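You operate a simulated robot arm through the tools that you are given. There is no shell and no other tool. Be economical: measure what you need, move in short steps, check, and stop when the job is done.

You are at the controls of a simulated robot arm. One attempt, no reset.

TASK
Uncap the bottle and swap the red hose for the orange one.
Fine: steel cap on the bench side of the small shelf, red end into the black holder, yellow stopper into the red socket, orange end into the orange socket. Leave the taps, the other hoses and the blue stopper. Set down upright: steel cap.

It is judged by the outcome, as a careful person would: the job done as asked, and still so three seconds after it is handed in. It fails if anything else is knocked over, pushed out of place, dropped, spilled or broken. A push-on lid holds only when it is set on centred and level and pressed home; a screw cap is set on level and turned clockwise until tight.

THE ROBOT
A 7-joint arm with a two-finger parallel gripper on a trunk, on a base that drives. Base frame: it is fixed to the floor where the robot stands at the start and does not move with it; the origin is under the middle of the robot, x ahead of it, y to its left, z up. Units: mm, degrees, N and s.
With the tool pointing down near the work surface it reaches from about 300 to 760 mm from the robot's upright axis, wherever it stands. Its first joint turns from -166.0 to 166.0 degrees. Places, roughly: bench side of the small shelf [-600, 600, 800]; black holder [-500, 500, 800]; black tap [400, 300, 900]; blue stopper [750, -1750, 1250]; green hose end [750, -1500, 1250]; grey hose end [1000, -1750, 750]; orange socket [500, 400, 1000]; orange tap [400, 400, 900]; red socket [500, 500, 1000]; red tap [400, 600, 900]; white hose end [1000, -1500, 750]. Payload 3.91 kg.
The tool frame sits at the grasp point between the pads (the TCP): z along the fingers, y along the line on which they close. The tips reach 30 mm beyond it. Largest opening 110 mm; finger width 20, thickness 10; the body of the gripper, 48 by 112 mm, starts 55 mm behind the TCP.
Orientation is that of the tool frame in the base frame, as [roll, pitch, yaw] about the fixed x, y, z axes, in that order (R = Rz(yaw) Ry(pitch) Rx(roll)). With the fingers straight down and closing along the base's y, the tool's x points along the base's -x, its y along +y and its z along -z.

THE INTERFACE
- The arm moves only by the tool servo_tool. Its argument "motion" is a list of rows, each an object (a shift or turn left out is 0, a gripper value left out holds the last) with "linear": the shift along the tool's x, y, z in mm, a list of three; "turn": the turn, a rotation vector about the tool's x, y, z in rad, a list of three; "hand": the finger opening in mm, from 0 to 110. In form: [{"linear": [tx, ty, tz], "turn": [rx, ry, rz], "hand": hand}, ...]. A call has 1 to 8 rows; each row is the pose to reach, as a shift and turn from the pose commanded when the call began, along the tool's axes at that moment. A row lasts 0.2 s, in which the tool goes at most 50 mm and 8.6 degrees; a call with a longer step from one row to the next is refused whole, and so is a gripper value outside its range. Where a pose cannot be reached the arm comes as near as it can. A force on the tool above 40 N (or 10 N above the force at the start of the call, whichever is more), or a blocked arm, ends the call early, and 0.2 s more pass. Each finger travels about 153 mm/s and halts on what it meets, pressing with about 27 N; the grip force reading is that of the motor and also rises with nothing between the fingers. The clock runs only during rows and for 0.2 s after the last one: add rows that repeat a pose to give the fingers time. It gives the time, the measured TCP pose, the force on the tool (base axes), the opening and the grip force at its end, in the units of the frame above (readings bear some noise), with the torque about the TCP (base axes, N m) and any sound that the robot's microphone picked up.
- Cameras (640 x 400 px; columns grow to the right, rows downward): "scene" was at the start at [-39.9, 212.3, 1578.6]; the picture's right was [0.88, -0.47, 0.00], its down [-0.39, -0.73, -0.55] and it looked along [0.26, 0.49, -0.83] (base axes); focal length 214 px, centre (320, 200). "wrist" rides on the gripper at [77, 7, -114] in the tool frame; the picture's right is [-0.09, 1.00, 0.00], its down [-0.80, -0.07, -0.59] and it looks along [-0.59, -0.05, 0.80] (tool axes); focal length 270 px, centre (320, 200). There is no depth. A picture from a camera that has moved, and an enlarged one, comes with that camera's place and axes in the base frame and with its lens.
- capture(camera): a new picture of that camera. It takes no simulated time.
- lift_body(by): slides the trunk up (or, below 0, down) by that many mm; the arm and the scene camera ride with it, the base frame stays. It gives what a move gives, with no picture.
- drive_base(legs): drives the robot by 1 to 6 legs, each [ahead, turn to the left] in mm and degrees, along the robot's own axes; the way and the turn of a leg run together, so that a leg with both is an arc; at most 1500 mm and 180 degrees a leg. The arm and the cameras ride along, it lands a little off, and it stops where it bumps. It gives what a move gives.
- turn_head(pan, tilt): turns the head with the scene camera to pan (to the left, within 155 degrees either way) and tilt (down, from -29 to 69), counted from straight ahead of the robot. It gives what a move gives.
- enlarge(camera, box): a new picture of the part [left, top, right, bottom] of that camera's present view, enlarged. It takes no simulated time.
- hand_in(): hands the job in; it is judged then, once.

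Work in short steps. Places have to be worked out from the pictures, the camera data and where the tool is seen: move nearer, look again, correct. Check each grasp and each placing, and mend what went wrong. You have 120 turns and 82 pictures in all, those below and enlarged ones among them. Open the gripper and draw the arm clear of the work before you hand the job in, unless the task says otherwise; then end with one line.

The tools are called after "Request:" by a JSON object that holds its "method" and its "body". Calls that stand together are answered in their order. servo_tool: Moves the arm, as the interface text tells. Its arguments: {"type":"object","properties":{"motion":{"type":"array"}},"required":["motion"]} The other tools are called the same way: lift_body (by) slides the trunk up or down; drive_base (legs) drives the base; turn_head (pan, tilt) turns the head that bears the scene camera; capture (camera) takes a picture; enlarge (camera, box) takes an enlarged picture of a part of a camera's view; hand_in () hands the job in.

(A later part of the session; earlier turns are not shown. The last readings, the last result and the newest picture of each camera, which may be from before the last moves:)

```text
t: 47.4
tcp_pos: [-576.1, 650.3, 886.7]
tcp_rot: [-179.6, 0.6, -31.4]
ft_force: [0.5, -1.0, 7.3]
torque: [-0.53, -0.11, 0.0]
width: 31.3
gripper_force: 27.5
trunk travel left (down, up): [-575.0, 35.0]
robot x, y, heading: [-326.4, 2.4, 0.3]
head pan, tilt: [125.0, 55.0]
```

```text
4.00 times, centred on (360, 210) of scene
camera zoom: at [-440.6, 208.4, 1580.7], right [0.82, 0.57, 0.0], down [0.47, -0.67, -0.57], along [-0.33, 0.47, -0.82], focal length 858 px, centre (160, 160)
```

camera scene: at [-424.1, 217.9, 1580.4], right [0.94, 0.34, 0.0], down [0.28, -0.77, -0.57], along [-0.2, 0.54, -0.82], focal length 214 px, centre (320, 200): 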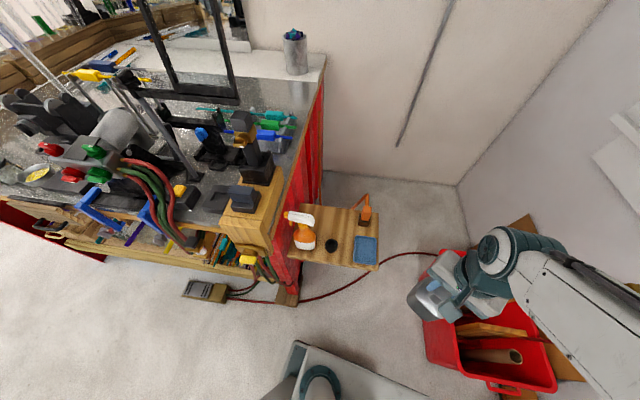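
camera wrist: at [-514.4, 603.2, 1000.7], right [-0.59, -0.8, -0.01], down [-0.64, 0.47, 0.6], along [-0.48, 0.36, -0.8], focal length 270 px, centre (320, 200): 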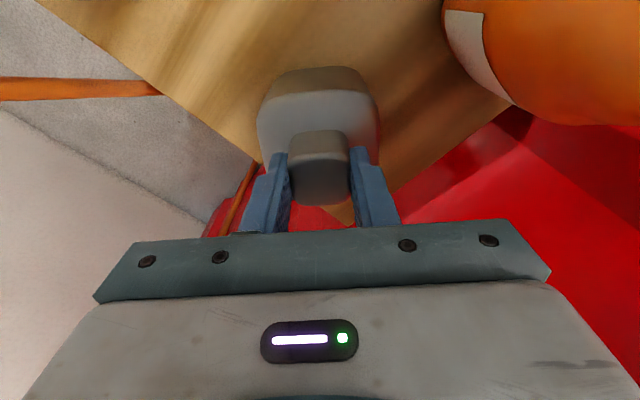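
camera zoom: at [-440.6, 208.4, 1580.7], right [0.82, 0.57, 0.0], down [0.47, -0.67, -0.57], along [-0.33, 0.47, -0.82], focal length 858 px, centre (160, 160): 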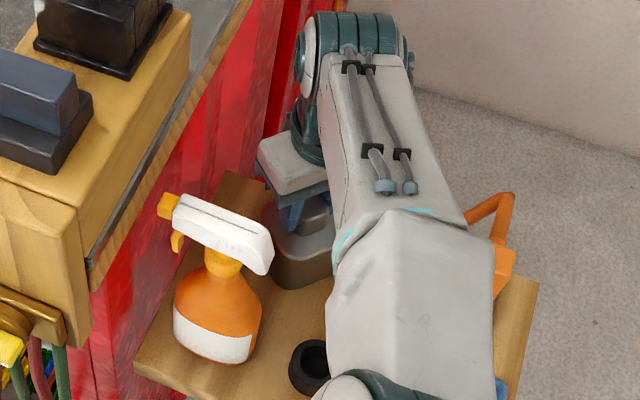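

It rests on the shelf. Press 1 mm more and open the fingers gently.

Request:
{"method": "servo_tool", "body": {"motion": [{"linear": [0, 0, 0], "hand": 31}, {"linear": [0, 0, 0], "hand": 45}, {"linear": [0, 0, 0], "hand": 60}, {"linear": [0, 0, 0], "hand": 60}]}}

Request:
{"method": "capture", "body": {"camera": "wrist"}}

```text
t: 48.4
tcp_pos: [-576.1, 648.9, 882.4]
tcp_rot: [-179.7, 0.3, -31.5]
ft_force: [-0.4, 0.1, -0.5]
torque: [0.02, 0.01, 0.01]
width: 60.1
gripper_force: 0.1
trunk travel left (down, up): [-575.0, 35.0]
robot x, y, heading: [-324.1, -3.0, 0.1]
head pan, tilt: [125.0, 55.0]
```

```text
43 pictures are left
camera wrist: at [-514.2, 603.0, 996.6], right [-0.59, -0.8, 0.0], down [-0.65, 0.47, 0.6], along [-0.48, 0.36, -0.8], focal length 270 px, centre (320, 200)
```

wrist: 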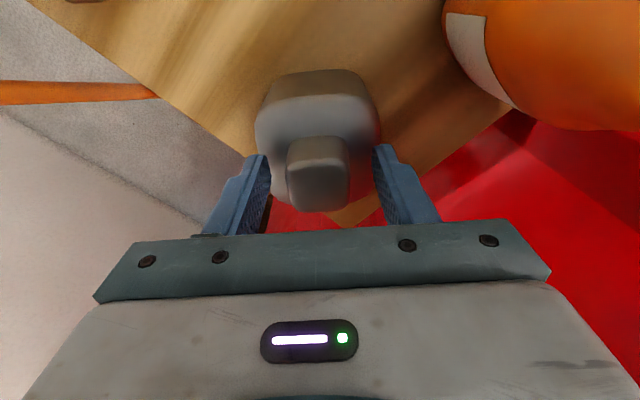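

The cap stands upright on the shelf. I withdraw straight up, then swing back toward the tucked pose.

Request:
{"method": "servo_tool", "body": {"motion": [{"linear": [0, 0, -30]}, {"linear": [0, 0, -75]}, {"linear": [0, 0, -120]}, {"linear": [0, 0, -165]}, {"linear": [42, 13, -175]}, {"linear": [84, 26, -185]}, {"linear": [127, 39, -195]}, {"linear": [169, 52, -205]}]}}

Request:
{"method": "servo_tool", "body": {"motion": [{"linear": [45, 5, 0], "turn": [0, 0, 0.14]}, {"linear": [90, 8, 0], "turn": [0, 0, 0.28]}, {"linear": [135, 5, 0], "turn": [0, 0, 0.42]}, {"linear": [180, 2, 0], "turn": [0, 0, 0.56]}, {"linear": [220, -5, 0], "turn": [0, 0, 0.7]}, {"linear": [250, -15, 0], "turn": [0, 0, 0.84]}, {"linear": [270, -30, 0], "turn": [0, 0, 0.98]}, {"linear": [280, -50, 0], "turn": [0, 0, 1.1]}]}}

Request:
{"method": "capture", "body": {"camera": "scene"}}

```text
t: 50.2
tcp_pos: [-471.4, 507.0, 1083.3]
tcp_rot: [180.0, 0.1, -29.9]
ft_force: [-0.1, -0.1, 0.0]
torque: [0.03, 0.01, 0.03]
width: 60.0
gripper_force: 0.0
trunk travel left (down, up): [-575.0, 35.0]
robot x, y, heading: [-328.2, 2.7, -0.1]
head pan, tilt: [125.0, 55.0]
```

```text
t: 52.0
tcp_pos: [-203.5, 414.2, 1079.0]
tcp_rot: [180.0, -0.1, -93.1]
ft_force: [-0.4, 0.8, 0.5]
torque: [-0.01, 0.02, 0.01]
width: 59.9
gripper_force: 0.0
trunk travel left (down, up): [-575.0, 35.0]
robot x, y, heading: [-325.1, -3.2, -0.2]
head pan, tilt: [125.0, 55.0]
```

```text
42 pictures are left
camera scene: at [-440.4, 209.5, 1580.4], right [0.82, 0.57, 0.0], down [0.47, -0.67, -0.57], along [-0.33, 0.47, -0.82], focal length 214 px, centre (320, 200)
```

scene: 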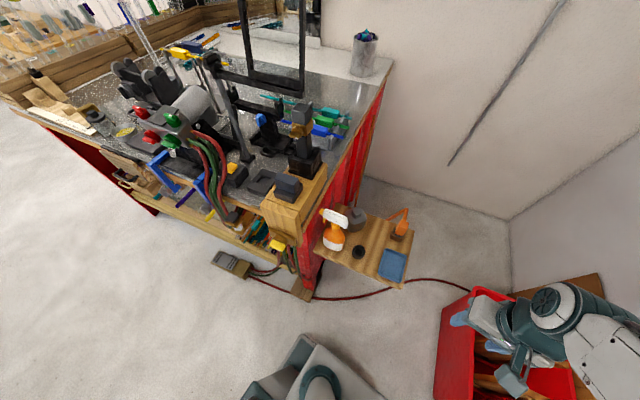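

Cap stands on the shelf behind the spray bottle. Drive forward 330 mm and view the manifold.

Request:
{"method": "drive_base", "body": {"legs": [[328, 0]]}}

Request:
{"method": "turn_head", "body": {"pan": 62, "tilt": 56}}

Request:
{"method": "servo_tool", "body": {"motion": [{"linear": [-14, -40, -15], "turn": [0, 0, 0.14], "hand": 80}, {"linear": [-20, -80, -30], "turn": [0, 0, 0.28]}, {"linear": [-20, -120, -45], "turn": [0, 0, 0.42]}, {"linear": [-20, -150, -60], "turn": [0, 0, 0.56]}, {"linear": [-20, -165, -80], "turn": [0, 0, 0.7]}, {"linear": [-20, -165, -100], "turn": [0, 0, 0.84]}, {"linear": [-20, -165, -120], "turn": [0, 0, 0.98]}, {"linear": [-20, -165, -120], "turn": [0, 0, 1.1]}]}}

Request:
{"method": "capture", "body": {"camera": "wrist"}}

Request:
{"method": "enlarge", "body": {"camera": "scene", "box": [320, 130, 560, 280]}}

```text
t: 54.1
tcp_pos: [120.8, 412.8, 1081.3]
tcp_rot: [179.9, 0.0, -92.9]
ft_force: [-0.5, 0.0, -0.4]
torque: [0.0, 0.03, 0.01]
width: 59.8
gripper_force: 0.1
trunk travel left (down, up): [-575.0, 35.0]
robot x, y, heading: [-1.8, 3.4, 0.2]
head pan, tilt: [125.0, 55.0]
```

```text
t: 55.5
tcp_pos: [120.8, 412.0, 1079.4]
tcp_rot: [-179.9, 0.0, -92.8]
ft_force: [0.4, -0.1, 0.3]
torque: [0.02, -0.01, -0.05]
width: 59.9
gripper_force: 0.0
trunk travel left (down, up): [-575.0, 35.0]
robot x, y, heading: [-0.8, -1.3, -0.0]
head pan, tilt: [62.0, 56.0]
```

```text
t: 57.3
tcp_pos: [285.1, 423.8, 1199.9]
tcp_rot: [-180.0, 0.0, -156.0]
ft_force: [0.1, 0.3, -0.7]
torque: [0.0, 0.0, 0.0]
width: 80.0
gripper_force: 0.1
trunk travel left (down, up): [-575.0, 35.0]
robot x, y, heading: [-3.5, -0.9, 0.1]
head pan, tilt: [62.0, 56.0]
```

```text
41 pictures are left
camera wrist: at [212.9, 399.5, 1314.3], right [-0.33, 0.95, 0.0], down [0.76, 0.26, 0.59], along [0.56, 0.19, -0.8], focal length 270 px, centre (320, 200)
```

wrist: 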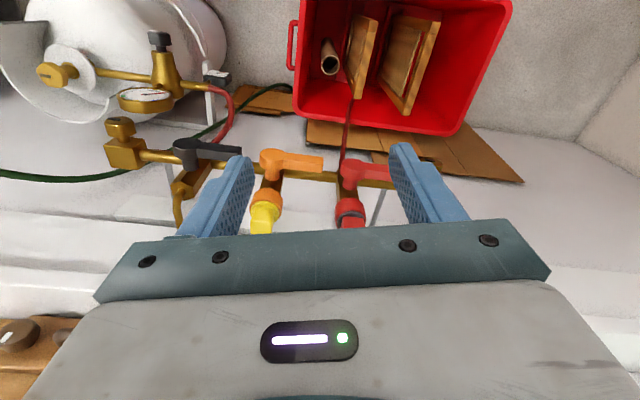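

```text
2.67 times, centred on (440, 205) of scene
camera zoom: at [-41.7, 212.9, 1579.2], right [0.88, -0.47, 0.0], down [-0.39, -0.73, -0.56], along [0.26, 0.49, -0.83], focal length 572 px, centre (0, 187)
```

zoom: 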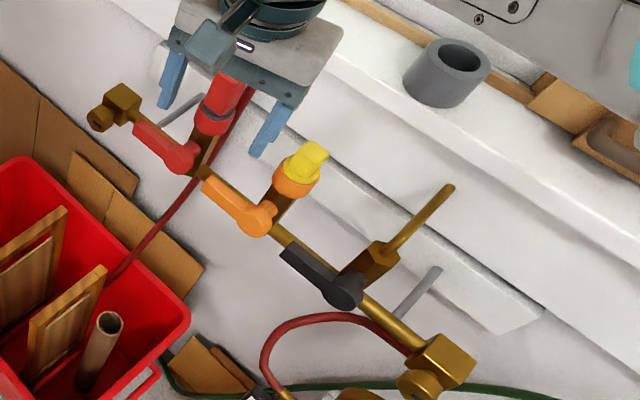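

Sockets point vertically up; estimates: red end top ≈(455,533,1068), yellow stopper top ≈(474,405,1045). I move to a closer view of the red end.

Request:
{"method": "servo_tool", "body": {"motion": [{"linear": [-39, 10, 0], "turn": [0, 0, 0.14]}, {"linear": [-78, 20, 10], "turn": [0, 0, 0.28]}, {"linear": [-118, 31, 30], "turn": [0, 0, 0.42]}, {"linear": [-118, 31, 45], "turn": [0, 0, 0.42]}, {"linear": [-118, 31, 45], "turn": [0, 0, 0.42]}]}}

Request:
{"method": "capture", "body": {"camera": "wrist"}}

Request:
{"method": "enlarge", "body": {"camera": "wrist", "box": [260, 80, 420, 240]}}

```text
t: 58.5
tcp_pos: [380.6, 502.2, 1154.1]
tcp_rot: [-179.9, 0.0, -179.9]
ft_force: [-0.2, 0.9, -0.8]
torque: [0.01, -0.03, 0.01]
width: 80.2
gripper_force: 0.1
trunk travel left (down, up): [-575.0, 35.0]
robot x, y, heading: [-1.9, 4.4, -0.2]
head pan, tilt: [62.0, 56.0]
```

```text
39 pictures are left
camera wrist: at [303.5, 508.8, 1268.7], right [0.09, 1.0, 0.0], down [0.8, -0.07, 0.59], along [0.59, -0.05, -0.8], focal length 270 px, centre (320, 200)
```

wrist: 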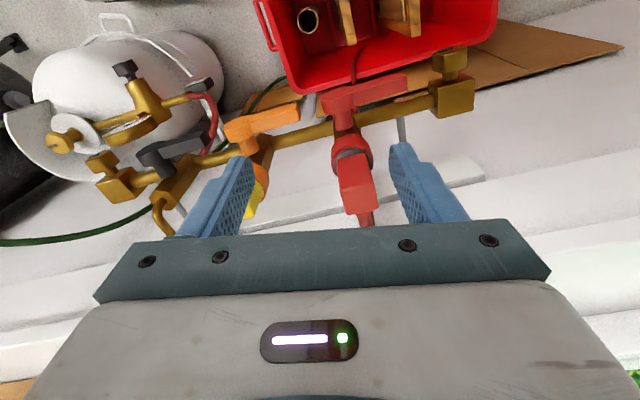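

```text
2.50 times, centred on (340, 160) of wrist
camera zoom: at [303.5, 508.8, 1268.7], right [0.09, 1.0, 0.0], down [0.8, -0.07, 0.59], along [0.59, -0.05, -0.8], focal length 676 px, centre (270, 300)
```

zoom: 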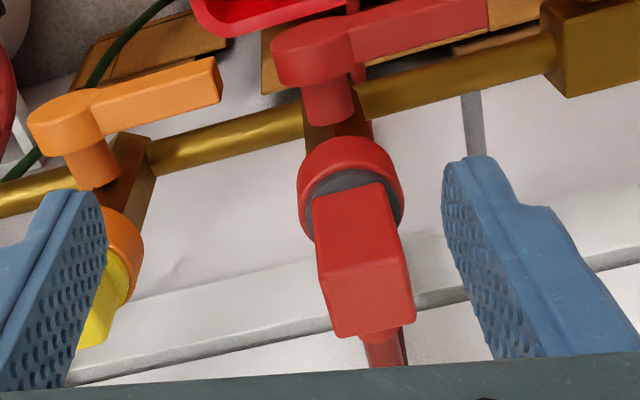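

Red block ≈31 mm wide, z 1007–1068, centred (455,533), rotated ~9° CCW; hose leaves on the wall side. Move above it and check alignment.

Request:
{"method": "servo_tool", "body": {"motion": [{"linear": [-37, 15, 10], "turn": [0, 0, -0.08], "hand": 70}, {"linear": [-74, 31, 20], "turn": [0, 0, -0.16]}, {"linear": [-74, 31, 44], "turn": [0, 0, -0.16]}, {"linear": [-74, 31, 44], "turn": [0, 0, -0.16]}]}}

Request:
{"method": "enlarge", "body": {"camera": "wrist", "box": [220, 60, 420, 240]}}

```text
t: 59.5
tcp_pos: [456.1, 531.9, 1111.1]
tcp_rot: [179.9, 0.0, -170.8]
ft_force: [0.9, 0.1, -0.5]
torque: [0.01, 0.02, -0.02]
width: 70.0
gripper_force: 0.0
trunk travel left (down, up): [-575.0, 35.0]
robot x, y, heading: [-2.2, -1.4, 0.2]
head pan, tilt: [62.0, 56.0]
```

```text
2.22 times, centred on (320, 150) of wrist
camera zoom: at [379.0, 526.1, 1225.7], right [-0.07, 1.0, 0.0], down [0.8, 0.06, 0.59], along [0.59, 0.04, -0.8], focal length 601 px, centre (320, 311)
```

zoom: 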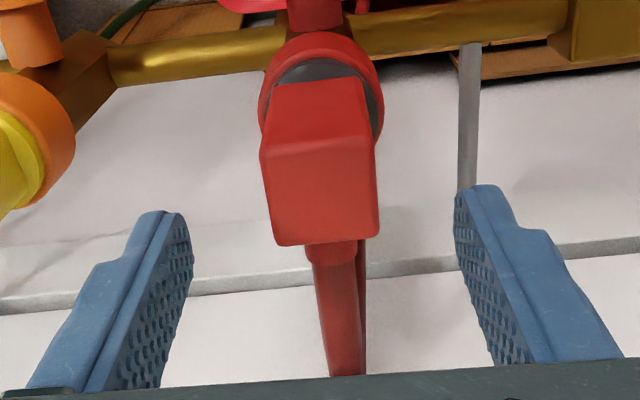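

Aligned. Descend to z≈1043 around the block and close.

Request:
{"method": "servo_tool", "body": {"motion": [{"linear": [2, 0, 25], "turn": [0, 0, -0.03]}, {"linear": [2, 0, 50], "turn": [0, 0, -0.03]}, {"linear": [2, 0, 68], "turn": [0, 0, -0.03]}, {"linear": [2, 0, 68], "turn": [0, 0, -0.03], "hand": 45}, {"linear": [2, 0, 68], "turn": [0, 0, -0.03], "hand": 20}, {"linear": [2, 0, 68], "turn": [0, 0, -0.03], "hand": 20}, {"linear": [2, 0, 68], "turn": [0, 0, -0.03], "hand": 20}]}}

Request:
{"method": "capture", "body": {"camera": "wrist"}}

```text
t: 61.1
tcp_pos: [453.7, 531.8, 1043.0]
tcp_rot: [-180.0, -0.1, -169.0]
ft_force: [-0.4, 0.4, 0.6]
torque: [-0.01, 0.0, 0.01]
width: 31.8
gripper_force: 26.9
trunk travel left (down, up): [-575.0, 35.0]
robot x, y, heading: [-4.5, -2.5, -0.2]
head pan, tilt: [62.0, 56.0]
```

```text
36 pictures are left
camera wrist: at [377.6, 524.1, 1157.4], right [-0.1, 0.99, 0.0], down [0.8, 0.08, 0.59], along [0.59, 0.06, -0.8], focal length 270 px, centre (320, 200)
```

wrist: 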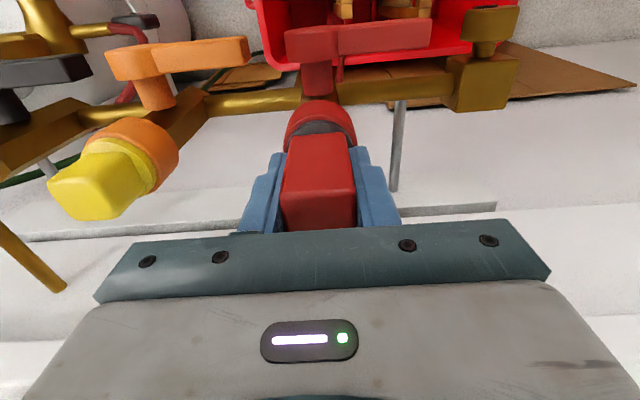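

Red block gripped (31.8 mm). Pull straight up.

Request:
{"method": "servo_tool", "body": {"motion": [{"linear": [0, 0, -5]}, {"linear": [0, 0, -12]}, {"linear": [0, 0, -25]}, {"linear": [0, 0, -45]}, {"linear": [0, 0, -75]}, {"linear": [0, 0, -110]}, {"linear": [0, 0, -110]}]}}

Request:
{"method": "capture", "body": {"camera": "wrist"}}

Request:
{"method": "enlarge", "body": {"camera": "scene", "box": [320, 60, 560, 210]}}

```text
t: 62.7
tcp_pos: [455.0, 532.4, 1152.9]
tcp_rot: [180.0, 0.0, -169.0]
ft_force: [0.9, 0.5, -2.5]
torque: [-0.01, 0.01, 0.03]
width: 31.5
gripper_force: 26.9
trunk travel left (down, up): [-575.0, 35.0]
robot x, y, heading: [-1.3, 2.7, 0.1]
head pan, tilt: [62.0, 56.0]
```

```text
35 pictures are left
camera wrist: at [377.5, 524.5, 1268.2], right [-0.1, 0.99, 0.0], down [0.8, 0.08, 0.59], along [0.59, 0.06, -0.8], focal length 270 px, centre (320, 200)
```

wrist: 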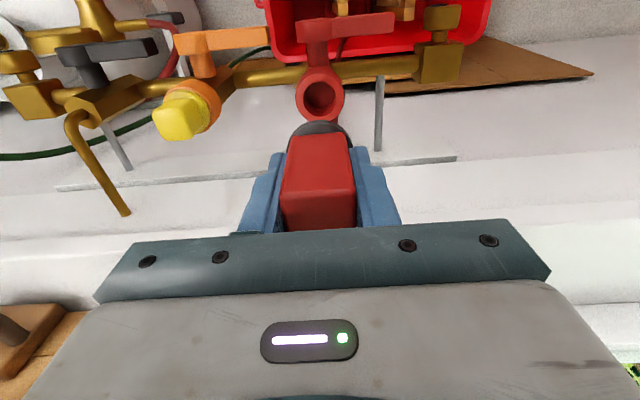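

```text
2.67 times, centred on (440, 135) of scene
camera zoom: at [-41.4, 213.3, 1579.1], right [0.88, -0.47, 0.0], down [-0.39, -0.73, -0.56], along [0.26, 0.49, -0.83], focal length 572 px, centre (0, 373)
```

zoom: 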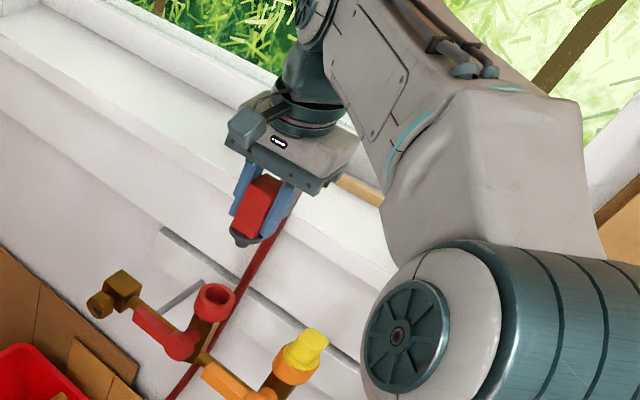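

Red end is free and hanging from the grip. Swing back toward the tucked pose, watching force for hose drag.

Request:
{"method": "servo_tool", "body": {"motion": [{"linear": [34, -14, -15]}, {"linear": [68, -28, -30]}, {"linear": [103, -42, -47]}, {"linear": [137, -56, -47]}, {"linear": [172, -71, -47]}, {"linear": [212, -66, -47]}, {"linear": [252, -60, -47]}, {"linear": [292, -54, -47]}]}}

Request:
{"method": "servo_tool", "body": {"motion": [{"linear": [30, 5, 0], "turn": [0, 0, -0.14]}, {"linear": [60, 10, 0], "turn": [0, 0, -0.28]}, {"linear": [70, 10, 0], "turn": [0, 0, -0.42]}, {"linear": [70, 10, 0], "turn": [0, 0, -0.56]}, {"linear": [70, 10, 0], "turn": [0, 0, -0.7]}, {"linear": [70, 10, 0], "turn": [0, 0, -0.84]}]}}

Request:
{"method": "capture", "body": {"camera": "scene"}}

```text
t: 64.5
tcp_pos: [174.9, 422.5, 1199.2]
tcp_rot: [180.0, 0.1, -169.0]
ft_force: [0.2, -1.6, -1.3]
torque: [0.02, -0.01, 0.02]
width: 32.1
gripper_force: 26.9
trunk travel left (down, up): [-575.0, 35.0]
robot x, y, heading: [-1.2, 0.9, -0.2]
head pan, tilt: [62.0, 56.0]
```

```text
t: 65.9
tcp_pos: [107.2, 420.2, 1199.6]
tcp_rot: [179.9, 0.0, -120.8]
ft_force: [0.0, 0.6, -2.3]
torque: [0.02, 0.01, 0.01]
width: 31.6
gripper_force: 26.9
trunk travel left (down, up): [-575.0, 35.0]
robot x, y, heading: [0.8, -0.9, -0.1]
head pan, tilt: [62.0, 56.0]
```

```text
33 pictures are left
camera scene: at [-41.6, 213.0, 1579.1], right [0.88, -0.47, 0.0], down [-0.39, -0.73, -0.56], along [0.26, 0.49, -0.83], focal length 214 px, centre (320, 200)
```

scene: 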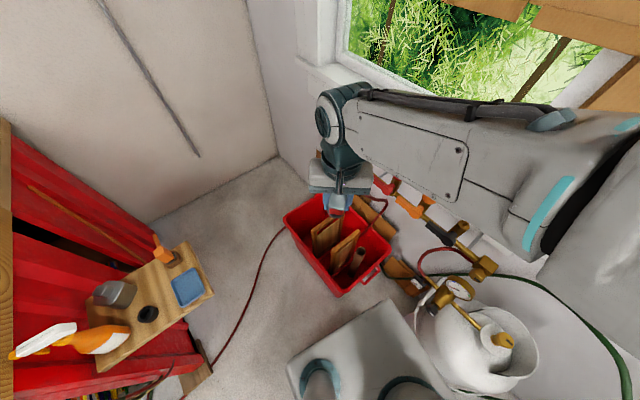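

Red end held with hose trailing to the bin. Drive back 330 mm and inspect the hose shape near the hand plus the shelf.

Request:
{"method": "drive_base", "body": {"legs": [[-328, 0]]}}

Request:
{"method": "turn_head", "body": {"pan": 110, "tilt": 55}}

Request:
{"method": "capture", "body": {"camera": "scene"}}

Request:
{"method": "enlarge", "body": {"camera": "scene", "box": [270, 180, 430, 280]}}

```text
t: 68.0
tcp_pos: [-223.3, 419.4, 1200.4]
tcp_rot: [-180.0, -0.1, -121.0]
ft_force: [-0.6, 1.3, -1.8]
torque: [-0.01, -0.03, 0.02]
width: 32.0
gripper_force: 27.1
trunk travel left (down, up): [-575.0, 35.0]
robot x, y, heading: [-331.6, -2.7, 0.1]
head pan, tilt: [62.0, 56.0]
```

```text
t: 69.2
tcp_pos: [-223.5, 420.1, 1199.1]
tcp_rot: [179.9, -0.1, -121.0]
ft_force: [-0.5, 0.0, -2.0]
torque: [0.04, -0.04, 0.0]
width: 31.9
gripper_force: 27.4
trunk travel left (down, up): [-575.0, 35.0]
robot x, y, heading: [-327.1, -0.7, 0.1]
head pan, tilt: [110.0, 55.0]
```

```text
32 pictures are left
camera scene: at [-429.0, 217.8, 1580.4], right [0.94, 0.34, 0.0], down [0.28, -0.77, -0.57], along [-0.2, 0.54, -0.82], focal length 214 px, centre (320, 200)
```

scene: 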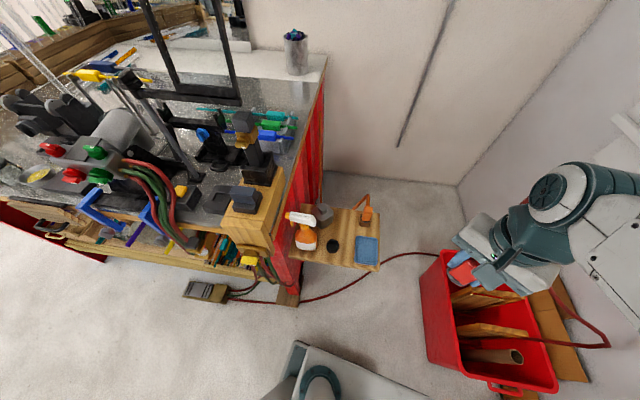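

```text
4.00 times, centred on (350, 230) of scene
camera zoom: at [-429.0, 217.8, 1580.4], right [0.94, 0.34, 0.0], down [0.28, -0.77, -0.57], along [-0.2, 0.54, -0.82], focal length 858 px, centre (200, 80)
```

zoom: 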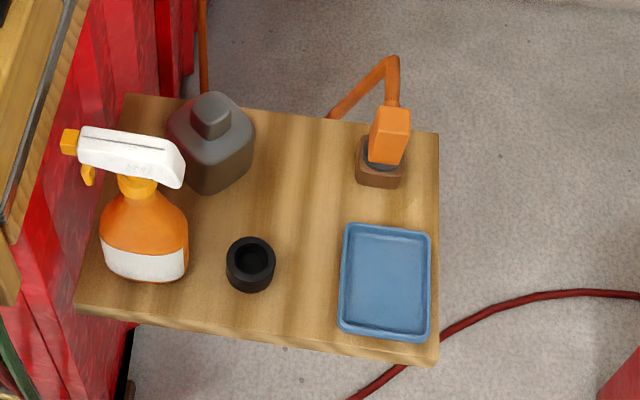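

Holder ≈(−499,548), its neighbour spray head ends at x≈−567. I'll carry the red end above the holder at yaw −90 (hose pointing away to the back), staying high first.

Request:
{"method": "servo_tool", "body": {"motion": [{"linear": [5, 43, 0], "turn": [0, 0, -0.08]}, {"linear": [9, 86, 0], "turn": [0, 0, -0.16]}, {"linear": [14, 130, 0], "turn": [0, 0, -0.24]}, {"linear": [18, 173, 0], "turn": [0, 0, -0.32]}, {"linear": [23, 216, 0], "turn": [0, 0, -0.4]}, {"linear": [28, 259, 0], "turn": [0, 0, -0.48]}, {"linear": [32, 302, 0], "turn": [0, 0, -0.54]}, {"linear": [32, 302, 0], "turn": [0, 0, -0.54]}]}}

Request:
{"method": "servo_tool", "body": {"motion": [{"linear": [0, 0, 45]}, {"linear": [0, 0, 90]}, {"linear": [0, 0, 135]}, {"linear": [0, 0, 180]}, {"linear": [0, 0, 225]}, {"linear": [0, 0, 260]}, {"linear": [0, 0, 260]}]}}

Request:
{"method": "capture", "body": {"camera": "wrist"}}

Request:
{"method": "enlarge", "body": {"camera": "scene", "box": [270, 160, 430, 280]}}

```text
t: 71.0
tcp_pos: [-498.4, 549.1, 1199.1]
tcp_rot: [180.0, -0.1, -90.1]
ft_force: [-0.5, 1.0, -2.6]
torque: [0.03, 0.03, 0.01]
width: 31.9
gripper_force: 27.2
trunk travel left (down, up): [-575.0, 35.0]
robot x, y, heading: [-328.3, -0.6, 0.0]
head pan, tilt: [110.0, 55.0]
```

```text
t: 72.6
tcp_pos: [-499.3, 548.8, 938.0]
tcp_rot: [179.9, -0.1, -90.1]
ft_force: [-0.4, -0.6, -2.1]
torque: [0.03, -0.02, 0.01]
width: 31.9
gripper_force: 27.1
trunk travel left (down, up): [-575.0, 35.0]
robot x, y, heading: [-332.3, 3.8, -0.0]
head pan, tilt: [110.0, 55.0]
```

```text
30 pictures are left
camera wrist: at [-506.1, 471.2, 1052.4], right [-1.0, 0.09, 0.0], down [0.07, 0.8, 0.59], along [0.05, 0.59, -0.8], focal length 270 px, centre (320, 200)
```

wrist: 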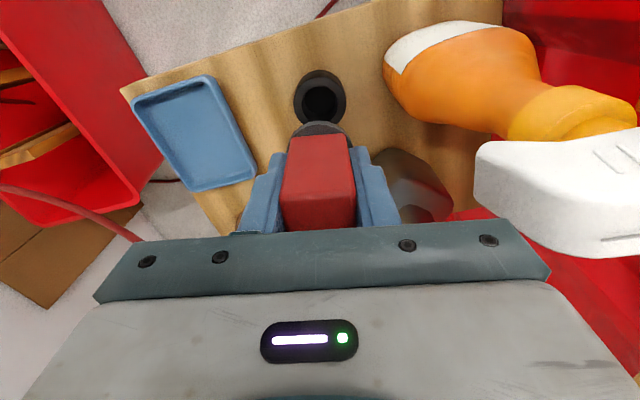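

```text
3.33 times, centred on (350, 220) of scene
camera zoom: at [-429.3, 217.8, 1580.4], right [0.94, 0.34, 0.0], down [0.28, -0.77, -0.57], along [-0.2, 0.54, -0.82], focal length 715 px, centre (220, 133)
```

zoom: 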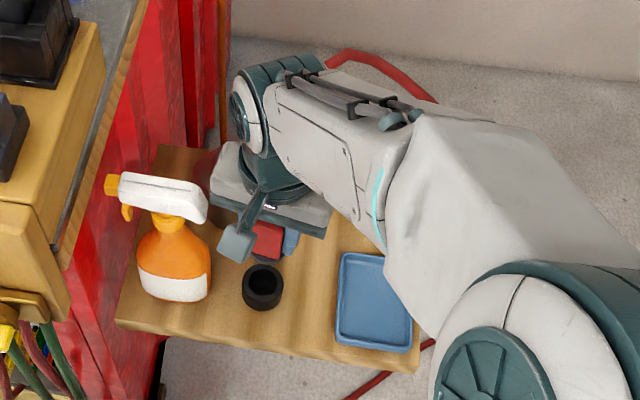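

Gap from gripper body to spray head is ~10 mm by both cameras; holder centre ≈(−500,546.5). I descend slowly watching force.

Request:
{"method": "servo_tool", "body": {"motion": [{"linear": [2, 0, 10]}, {"linear": [2, 0, 20]}, {"linear": [2, 0, 30]}, {"linear": [2, 0, 40]}, {"linear": [2, 0, 50]}, {"linear": [2, 0, 50]}]}}

Request:
{"method": "capture", "body": {"camera": "wrist"}}

Request:
{"method": "enlarge", "body": {"camera": "scene", "box": [270, 180, 390, 255]}}

```text
t: 74.0
tcp_pos: [-499.0, 545.2, 889.6]
tcp_rot: [179.9, 0.0, -90.0]
ft_force: [0.3, 0.2, -0.9]
torque: [0.0, 0.03, -0.01]
width: 31.7
gripper_force: 27.2
trunk travel left (down, up): [-575.0, 35.0]
robot x, y, heading: [-329.3, -0.8, 0.2]
head pan, tilt: [110.0, 55.0]
```

```text
28 pictures are left
camera wrist: at [-506.0, 469.4, 1004.4], right [-1.0, 0.09, 0.0], down [0.07, 0.8, 0.59], along [0.05, 0.59, -0.8], focal length 270 px, centre (320, 200)
```

wrist: 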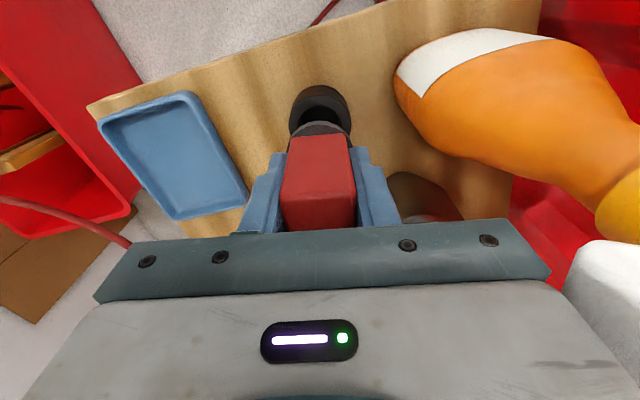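

```text
5.33 times, centred on (330, 218) of scene
camera zoom: at [-429.2, 218.0, 1580.4], right [0.94, 0.34, 0.0], down [0.28, -0.77, -0.57], along [-0.2, 0.54, -0.82], focal length 1144 px, centre (267, 107)
```

zoom: 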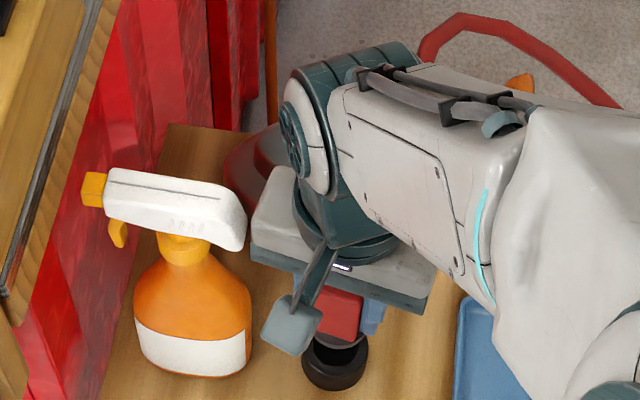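

Laterally centred on the holder, and the gap to the spray head persists. Continue down slowly into the holder.

Request:
{"method": "servo_tool", "body": {"motion": [{"linear": [-1, 0, 6]}, {"linear": [-1, 0, 12]}, {"linear": [-1, 0, 18]}, {"linear": [-1, 0, 24]}, {"linear": [-1, 0, 30]}]}}

Request:
{"method": "capture", "body": {"camera": "wrist"}}

```text
t: 75.2
tcp_pos: [-497.8, 547.4, 859.0]
tcp_rot: [-180.0, 0.0, -90.0]
ft_force: [0.2, -0.9, -2.0]
torque: [0.01, -0.04, -0.02]
width: 31.9
gripper_force: 26.9
trunk travel left (down, up): [-575.0, 35.0]
robot x, y, heading: [-330.3, 0.3, -0.0]
head pan, tilt: [110.0, 55.0]
```

```text
26 pictures are left
camera wrist: at [-504.9, 470.2, 974.6], right [-1.0, 0.09, 0.0], down [0.07, 0.8, 0.59], along [0.05, 0.59, -0.8], focal length 270 px, centre (320, 200)
```

wrist: 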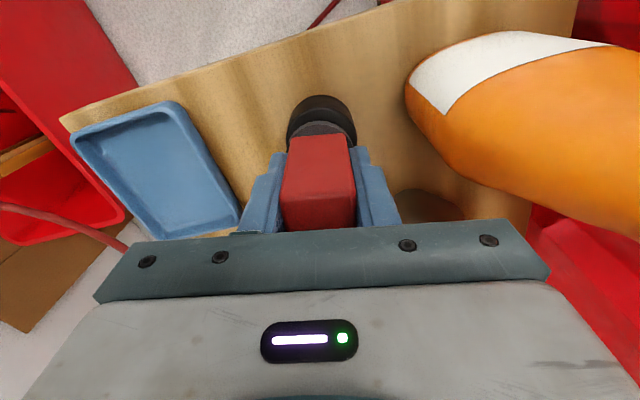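

Nose is at the rim, ~1 mm off in x. Correct and continue down.

Request:
{"method": "servo_tool", "body": {"motion": [{"linear": [0, 1.3, 4]}, {"linear": [0, 1.3, 8]}, {"linear": [0, 1.3, 12]}, {"linear": [0, 1.3, 16]}]}}

```text
t: 76.2
tcp_pos: [-499.2, 545.6, 846.5]
tcp_rot: [179.8, 0.2, -90.0]
ft_force: [0.1, 1.9, 5.4]
torque: [-0.02, -0.22, 0.01]
width: 31.5
gripper_force: 11.0
trunk travel left (down, up): [-575.0, 35.0]
robot x, y, heading: [-332.5, -0.9, 0.1]
head pan, tilt: [110.0, 55.0]
```

Request:
{"method": "enlarge", "body": {"camera": "wrist", "box": [240, 70, 400, 240]}}

Request:
{"method": "enlarge", "body": {"camera": "scene", "box": [300, 210, 370, 270]}}

```text
2.35 times, centred on (320, 155) of wrist
camera zoom: at [-505.7, 469.5, 961.3], right [-1.0, 0.09, 0.0], down [0.07, 0.8, 0.6], along [0.05, 0.6, -0.8], focal length 636 px, centre (320, 306)
```

zoom: 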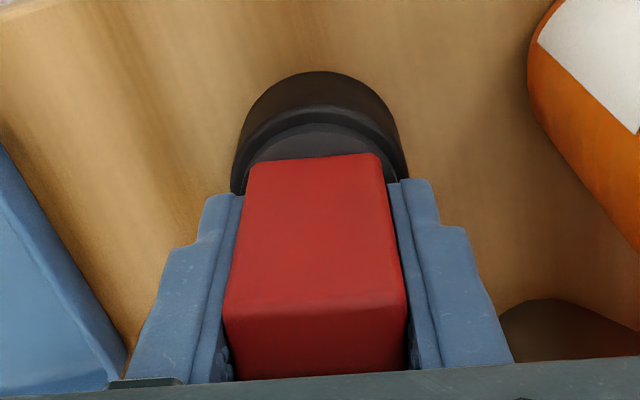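

```text
6.67 times, centred on (335, 240) of scene
camera zoom: at [-428.7, 216.0, 1581.1], right [0.94, 0.34, 0.0], down [0.28, -0.77, -0.57], along [-0.2, 0.54, -0.82], focal length 1430 px, centre (220, -67)
```

zoom: 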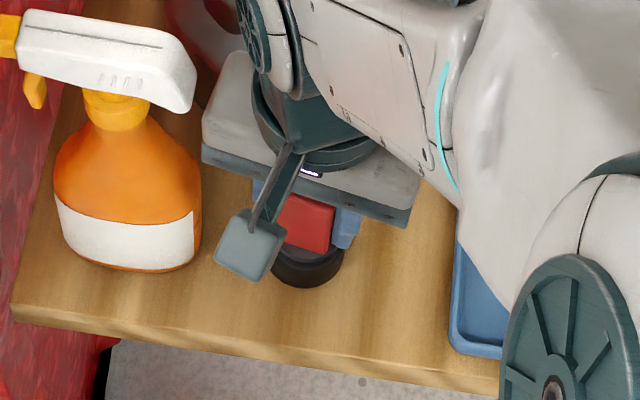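

The picture of collar in ring now matches how it looked seated in the red socket. I press a little more to be sure it's home.

Request:
{"method": "servo_tool", "body": {"motion": [{"linear": [0, -0.5, 2]}, {"linear": [0, -0.5, 4]}, {"linear": [0, -0.5, 6]}]}}

```text
t: 76.9
tcp_pos: [-499.8, 548.6, 845.4]
tcp_rot: [179.8, 0.4, -89.9]
ft_force: [1.1, -3.3, 15.9]
torque: [-0.33, -0.23, 0.02]
width: 31.6
gripper_force: 26.7
trunk travel left (down, up): [-575.0, 35.0]
robot x, y, heading: [-328.9, -1.3, 0.2]
head pan, tilt: [110.0, 55.0]
stopped in row 3: the force on the tool passed its limit at 44 N (the readings are from after the stop); the commanded pose is now the measured one
```

Firm stop at z≈846: TCP-to-rim distance (~50 mm) matches the seated state in the red socket, so it's home. Open the fingers slightly and check.

Request:
{"method": "servo_tool", "body": {"motion": [{"linear": [0, 0, -1], "hand": 31}, {"linear": [0, 0, -1], "hand": 40}, {"linear": [0, 0, -1], "hand": 48}, {"linear": [0, 0, -1], "hand": 48}]}}

Request:
{"method": "capture", "body": {"camera": "wrist"}}

```text
t: 77.9
tcp_pos: [-500.0, 547.4, 845.8]
tcp_rot: [179.8, 0.4, -89.9]
ft_force: [-8.4, 1.3, 15.5]
torque: [0.0, -0.16, 0.06]
width: 44.4
gripper_force: 0.2
trunk travel left (down, up): [-575.0, 35.0]
robot x, y, heading: [-328.1, 2.1, -0.0]
head pan, tilt: [110.0, 55.0]
```

```text
23 pictures are left
camera wrist: at [-507.4, 470.4, 959.8], right [-1.0, 0.09, 0.0], down [0.07, 0.8, 0.6], along [0.05, 0.6, -0.8], focal length 270 px, centre (320, 200)
```

wrist: 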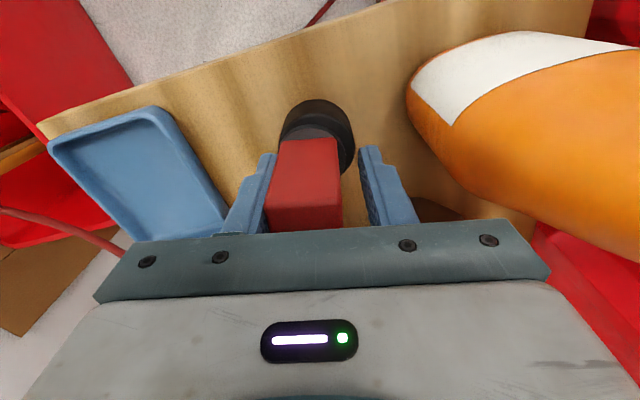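

Opening stopped at 44 with residual force; I look closely before doing more.

Request:
{"method": "enlarge", "body": {"camera": "wrist", "box": [220, 80, 420, 240]}}

```text
2.50 times, centred on (320, 160) of wrist
camera zoom: at [-507.4, 470.4, 959.8], right [-1.0, 0.09, 0.0], down [0.07, 0.8, 0.6], along [0.05, 0.6, -0.8], focal length 676 px, centre (320, 300)
```

zoom: 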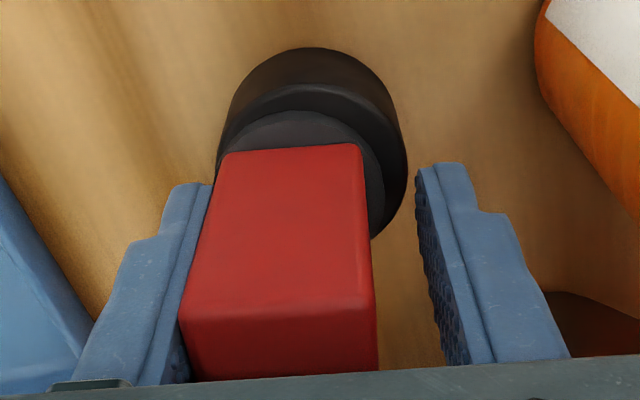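

Reading: fingertips slid down onto the holder's rim (plug already bottomed), and friction there blocks opening. I lift 6 mm to unload, then open wider.

Request:
{"method": "servo_tool", "body": {"motion": [{"linear": [0, 0, -3], "hand": 46}, {"linear": [0, 0, -6], "hand": 50}, {"linear": [0, 0, -6], "hand": 56}, {"linear": [0, 0, -6], "hand": 56}]}}

Request:
{"method": "enlarge", "body": {"camera": "wrist", "box": [220, 80, 420, 240]}}

```text
t: 78.9
tcp_pos: [-499.8, 548.0, 849.4]
tcp_rot: [179.9, 0.3, -90.1]
ft_force: [-0.6, -0.8, 0.0]
torque: [0.0, 0.02, -0.02]
width: 56.3
gripper_force: 0.1
trunk travel left (down, up): [-575.0, 35.0]
robot x, y, heading: [-331.9, 1.8, -0.1]
head pan, tilt: [110.0, 55.0]
```

```text
2.50 times, centred on (320, 160) of wrist
camera zoom: at [-506.4, 471.3, 964.8], right [-1.0, 0.09, 0.0], down [0.07, 0.8, 0.6], along [0.05, 0.6, -0.8], focal length 676 px, centre (320, 300)
```

zoom: 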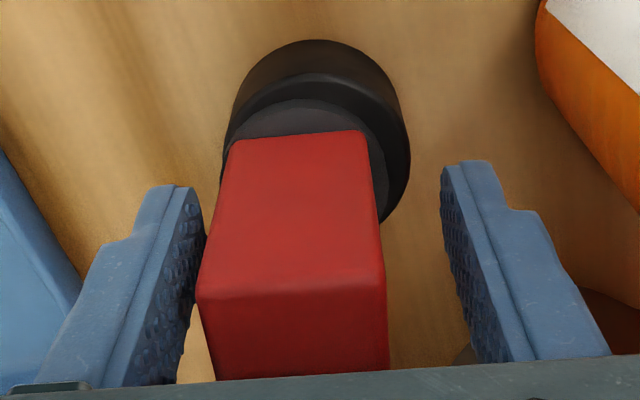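

Red end now stands free in the holder's bore. Shift 3 mm toward +x for even clearance and lift out straight up.

Request:
{"method": "servo_tool", "body": {"motion": [{"linear": [0, -3, 0], "hand": 60}, {"linear": [0, -4, -20]}, {"linear": [0, -4, -50]}, {"linear": [0, -4, -90]}, {"linear": [0, -4, -135]}, {"linear": [0, -4, -180]}, {"linear": [0, -4, -225]}]}}

Request:
{"method": "capture", "body": {"camera": "wrist"}}

```text
t: 80.5
tcp_pos: [-493.0, 545.3, 1076.6]
tcp_rot: [179.9, 0.3, -90.0]
ft_force: [-0.7, 0.1, 0.6]
torque: [0.03, -0.01, 0.01]
width: 60.1
gripper_force: 0.1
trunk travel left (down, up): [-575.0, 35.0]
robot x, y, heading: [-334.6, -1.9, -0.3]
head pan, tilt: [110.0, 55.0]
```

```text
20 pictures are left
camera wrist: at [-500.8, 467.4, 1189.7], right [-1.0, 0.09, 0.0], down [0.07, 0.8, 0.6], along [0.05, 0.6, -0.8], focal length 270 px, centre (320, 200)
```

wrist: 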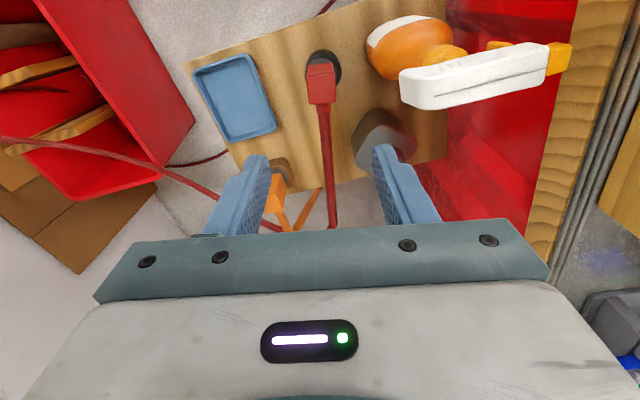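

Red end stands in the holder; cap and bottle untouched. Back to the tucked pose, drive forward, and go to view the yellow stopper.

Request:
{"method": "servo_tool", "body": {"motion": [{"linear": [5, -30, -30]}, {"linear": [20, -70, -50], "turn": [0, 0, 0.14]}, {"linear": [40, -110, -70], "turn": [0, 0, 0.28]}, {"linear": [60, -150, -90], "turn": [0, 0, 0.42]}, {"linear": [80, -190, -105], "turn": [0, 0, 0.56]}, {"linear": [102, -230, -115], "turn": [0, 0, 0.7]}, {"linear": [125, -270, -123], "turn": [0, 0, 0.84]}, {"linear": [125, -270, -123], "turn": [0, 0, 0.98]}]}}

Request:
{"method": "drive_base", "body": {"legs": [[330, 0]]}}

Request:
{"method": "turn_head", "body": {"pan": 62, "tilt": 56}}

```text
t: 82.3
tcp_pos: [-225.3, 420.1, 1196.6]
tcp_rot: [179.7, -0.1, -146.3]
ft_force: [0.1, 0.6, 0.3]
torque: [-0.01, -0.04, 0.0]
width: 60.2
gripper_force: 0.1
trunk travel left (down, up): [-575.0, 35.0]
robot x, y, heading: [-333.3, 0.7, -0.1]
head pan, tilt: [110.0, 55.0]
```

```text
t: 84.5
tcp_pos: [113.9, 419.0, 1196.8]
tcp_rot: [179.7, -0.1, -146.4]
ft_force: [0.0, 0.1, 0.9]
torque: [0.01, 0.01, -0.02]
width: 59.8
gripper_force: 0.1
trunk travel left (down, up): [-575.0, 35.0]
robot x, y, heading: [7.4, -1.9, -0.2]
head pan, tilt: [110.0, 55.0]
```

```text
t: 85.7
tcp_pos: [113.2, 419.8, 1197.0]
tcp_rot: [179.7, 0.1, -146.5]
ft_force: [-0.9, -0.8, -0.6]
torque: [-0.02, 0.0, 0.01]
width: 59.9
gripper_force: 0.1
trunk travel left (down, up): [-575.0, 35.0]
robot x, y, heading: [8.6, -0.3, -0.2]
head pan, tilt: [62.0, 56.0]
```

Approach the yellow stopper for a close view at yaw −170.

Request:
{"method": "servo_tool", "body": {"motion": [{"linear": [-33, -23, 0], "turn": [0, 0, 0.06]}, {"linear": [-66, -47, 0], "turn": [0, 0, 0.12]}, {"linear": [-99, -70, 5], "turn": [0, 0, 0.18]}, {"linear": [-132, -94, 15], "turn": [0, 0, 0.24]}, {"linear": [-165, -117, 25], "turn": [0, 0, 0.3]}, {"linear": [-198, -141, 40], "turn": [0, 0, 0.36]}, {"linear": [-230, -164, 57], "turn": [0, 0, 0.41]}, {"linear": [-230, -164, 57], "turn": [0, 0, 0.41]}]}}

Request:
{"method": "enlarge", "body": {"camera": "wrist", "box": [230, 70, 450, 240]}}

```text
t: 87.5
tcp_pos: [395.6, 412.4, 1140.3]
tcp_rot: [179.7, 0.1, -169.9]
ft_force: [-0.1, 0.5, 0.0]
torque: [0.03, -0.01, 0.01]
width: 59.8
gripper_force: 0.1
trunk travel left (down, up): [-575.0, 35.0]
robot x, y, heading: [3.9, -4.8, -0.3]
head pan, tilt: [62.0, 56.0]
```

```text
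2.35 times, centred on (340, 155) of wrist
camera zoom: at [319.3, 404.6, 1254.7], right [-0.09, 1.0, 0.01], down [0.8, 0.07, 0.59], along [0.59, 0.06, -0.8], focal length 636 px, centre (273, 306)
```

zoom: 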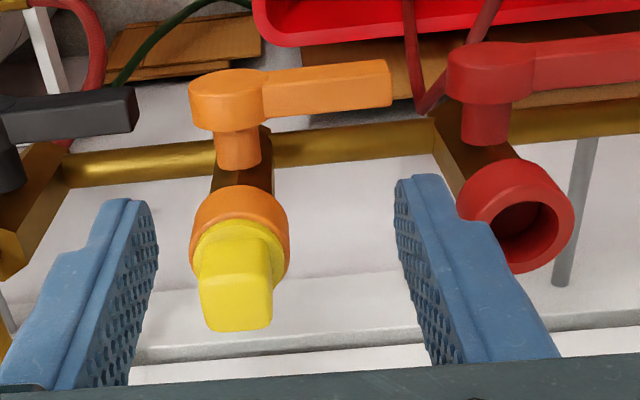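

Consistent: yellow grip top ≈(475.5,405,1045), ~30 mm wide, 25 mm tall; red socket rim centre ≈(455,532,1005). Move over the stopper and descend to z≈1050, then close.

Request:
{"method": "servo_tool", "body": {"motion": [{"linear": [-38, -10, 0], "turn": [0, 0, -0.02]}, {"linear": [-77, -21, 15], "turn": [0, 0, -0.03]}, {"linear": [-77, -21, 40], "turn": [0, 0, -0.03]}, {"linear": [-77, -21, 40], "turn": [0, 0, -0.03]}]}}

Request:
{"method": "enlarge", "body": {"camera": "wrist", "box": [220, 60, 420, 240]}}

```text
t: 88.5
tcp_pos: [476.7, 405.5, 1098.9]
tcp_rot: [179.7, -0.1, -168.1]
ft_force: [-0.6, -0.4, 0.8]
torque: [0.0, 0.01, -0.03]
width: 60.1
gripper_force: 0.0
trunk travel left (down, up): [-575.0, 35.0]
robot x, y, heading: [9.0, -2.1, -0.2]
head pan, tilt: [62.0, 56.0]
```

```text
2.22 times, centred on (320, 150) of wrist
camera zoom: at [400.4, 395.8, 1213.5], right [-0.12, 0.99, 0.01], down [0.8, 0.09, 0.59], along [0.59, 0.07, -0.8], focal length 601 px, centre (320, 311)
```

zoom: 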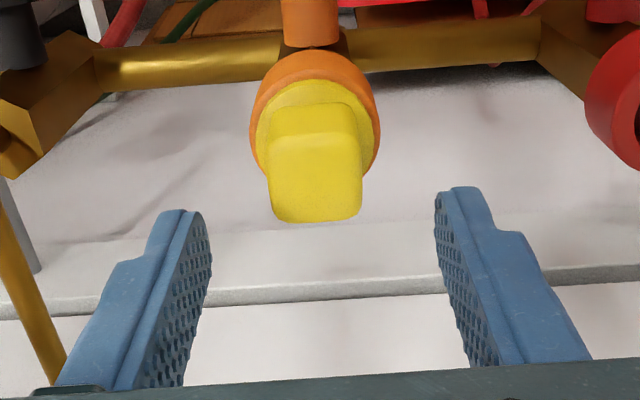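

Aligned within 2 mm. Descend and close.

Request:
{"method": "servo_tool", "body": {"motion": [{"linear": [0, -2, 20]}, {"linear": [0, -2, 40]}, {"linear": [0, -2, 49]}, {"linear": [0, -2, 49], "hand": 40}, {"linear": [0, -2, 49], "hand": 20}, {"linear": [0, -2, 49], "hand": 20}, {"linear": [0, -2, 49], "hand": 20}]}}

```text
t: 90.1
tcp_pos: [474.7, 403.2, 1049.2]
tcp_rot: [179.7, 0.0, -168.0]
ft_force: [0.1, -0.5, -0.1]
torque: [0.04, 0.01, -0.02]
width: 29.0
gripper_force: 27.4
trunk travel left (down, up): [-575.0, 35.0]
robot x, y, heading: [5.1, 0.8, -0.3]
head pan, tilt: [62.0, 56.0]
```

Gripped (29 mm). Pull up 70 mm.

Request:
{"method": "servo_tool", "body": {"motion": [{"linear": [0, 0, -5]}, {"linear": [0, 0, -15]}, {"linear": [0, 0, -35]}, {"linear": [0, 0, -60]}, {"linear": [0, 0, -70]}, {"linear": [0, 0, -70]}]}}

Request:
{"method": "capture", "body": {"camera": "wrist"}}

```text
t: 91.5
tcp_pos: [475.0, 400.2, 1120.5]
tcp_rot: [179.8, -0.1, -168.1]
ft_force: [0.5, -1.1, -0.8]
torque: [0.01, -0.02, 0.0]
width: 29.1
gripper_force: 26.3
trunk travel left (down, up): [-575.0, 35.0]
robot x, y, heading: [5.8, -0.8, -0.0]
head pan, tilt: [62.0, 56.0]
```

```text
17 pictures are left
camera wrist: at [398.9, 391.8, 1236.1], right [-0.12, 0.99, 0.0], down [0.8, 0.09, 0.59], along [0.59, 0.07, -0.81], focal length 270 px, centre (320, 200)
```

wrist: 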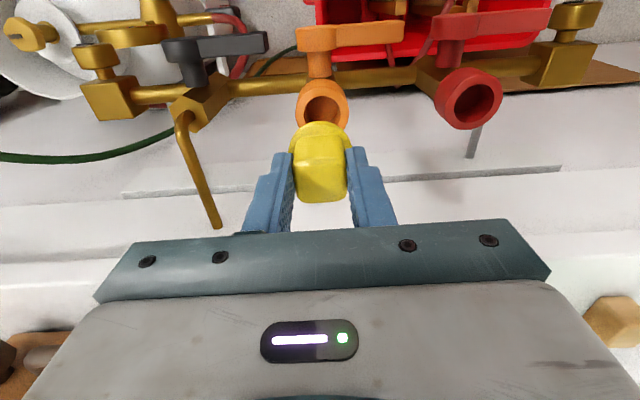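

Stopper is out. Shift by the socket spacing (−21,+129) to above the red socket and check alignment.

Request:
{"method": "servo_tool", "body": {"motion": [{"linear": [-2, 44, 0]}, {"linear": [-4, 87, 0]}, {"linear": [-6, 130.5, 0]}, {"linear": [-6, 130.5, 20]}, {"linear": [-6, 130.5, 20]}]}}

Request:
{"method": "enlarge", "body": {"camera": "wrist", "box": [240, 60, 400, 220]}}

```text
t: 92.7
tcp_pos: [456.2, 530.6, 1101.0]
tcp_rot: [179.7, -0.1, -168.1]
ft_force: [-0.6, -0.6, -0.6]
torque: [-0.01, 0.0, 0.0]
width: 29.1
gripper_force: 27.3
trunk travel left (down, up): [-575.0, 35.0]
robot x, y, heading: [7.2, -2.5, -0.3]
head pan, tilt: [62.0, 56.0]
```

```text
2.50 times, centred on (320, 140) of wrist
camera zoom: at [379.9, 521.6, 1215.9], right [-0.12, 0.99, 0.0], down [0.8, 0.09, 0.59], along [0.59, 0.07, -0.81], focal length 676 px, centre (320, 350)
```

zoom: 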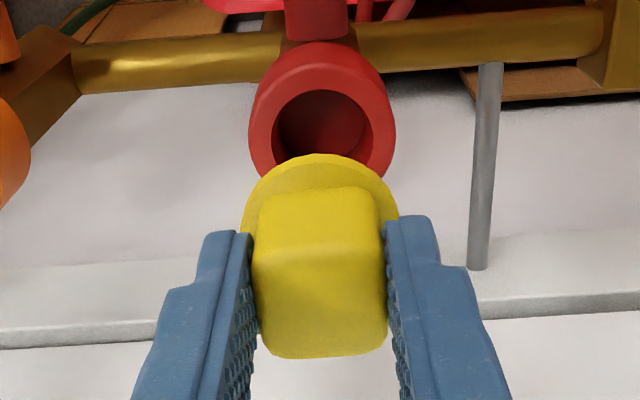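

Centred laterally; correct x by −1.5 mm and lower into the socket with force watch.

Request:
{"method": "servo_tool", "body": {"motion": [{"linear": [1.5, 0.5, 15]}, {"linear": [1.5, 0.5, 27]}, {"linear": [1.5, 0.5, 35]}, {"linear": [1.5, 0.5, 41]}, {"linear": [1.5, 0.5, 46]}]}}

```text
t: 93.9
tcp_pos: [452.1, 530.3, 1054.2]
tcp_rot: [179.8, -0.1, -168.0]
ft_force: [-1.0, 0.3, 0.7]
torque: [0.01, 0.0, 0.01]
width: 29.0
gripper_force: 27.2
trunk travel left (down, up): [-575.0, 35.0]
robot x, y, heading: [3.0, -1.5, 0.0]
head pan, tilt: [62.0, 56.0]
```

Entering freely at 1054. Press home.

Request:
{"method": "servo_tool", "body": {"motion": [{"linear": [0, 0, 3]}, {"linear": [0, 0, 6]}, {"linear": [0, 0, 9]}, {"linear": [0, 0, 11]}]}}

Request:
{"method": "enlarge", "body": {"camera": "wrist", "box": [240, 60, 400, 220]}}

```text
t: 94.9
tcp_pos: [451.8, 530.8, 1048.6]
tcp_rot: [179.5, 0.3, -168.2]
ft_force: [-0.2, 0.7, 15.8]
torque: [-0.07, 0.35, -0.03]
width: 28.8
gripper_force: 26.8
trunk travel left (down, up): [-575.0, 35.0]
robot x, y, heading: [5.7, 1.0, -0.2]
head pan, tilt: [62.0, 56.0]
```

```text
2.50 times, centred on (320, 140) of wrist
camera zoom: at [375.4, 521.0, 1162.0], right [-0.12, 0.99, 0.01], down [0.8, 0.09, 0.6], along [0.59, 0.08, -0.8], focal length 676 px, centre (320, 350)
```

zoom: 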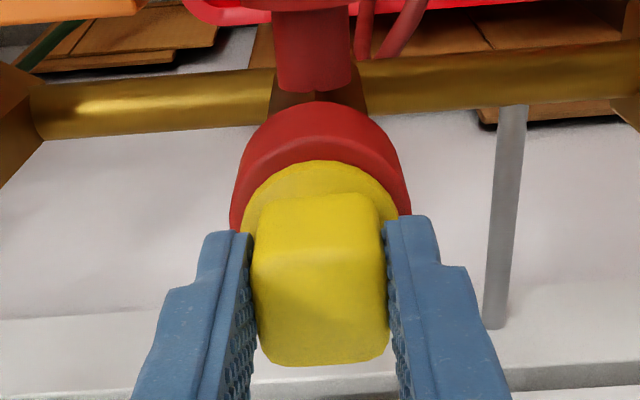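

Seated at z≈1048.6, same as in the orange socket, with 16 N. Unload, open and rise.

Request:
{"method": "servo_tool", "body": {"motion": [{"linear": [0, 0, -3], "hand": 29}, {"linear": [0, 0, -3], "hand": 45}, {"linear": [0, 0, -3], "hand": 58}, {"linear": [0, 0, -20], "hand": 58}, {"linear": [0, 0, -60]}, {"linear": [0, 0, -100]}, {"linear": [0, 0, -120]}]}}

Request:
{"method": "capture", "body": {"camera": "wrist"}}

```text
t: 96.5
tcp_pos: [454.2, 530.7, 1164.4]
tcp_rot: [179.6, -0.2, -168.1]
ft_force: [0.0, 0.0, -0.1]
torque: [0.01, 0.0, 0.04]
width: 57.8
gripper_force: 0.1
trunk travel left (down, up): [-575.0, 35.0]
robot x, y, heading: [5.1, -0.9, 0.1]
head pan, tilt: [62.0, 56.0]
```

```text
14 pictures are left
camera wrist: at [376.8, 521.6, 1279.0], right [-0.12, 0.99, 0.0], down [0.8, 0.09, 0.59], along [0.59, 0.07, -0.8], focal length 270 px, centre (320, 200)
```

wrist: 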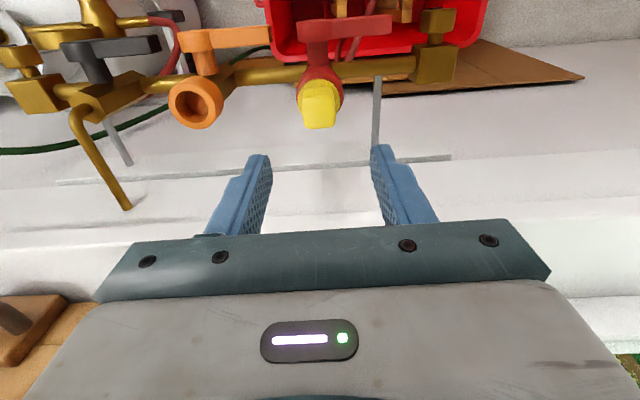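

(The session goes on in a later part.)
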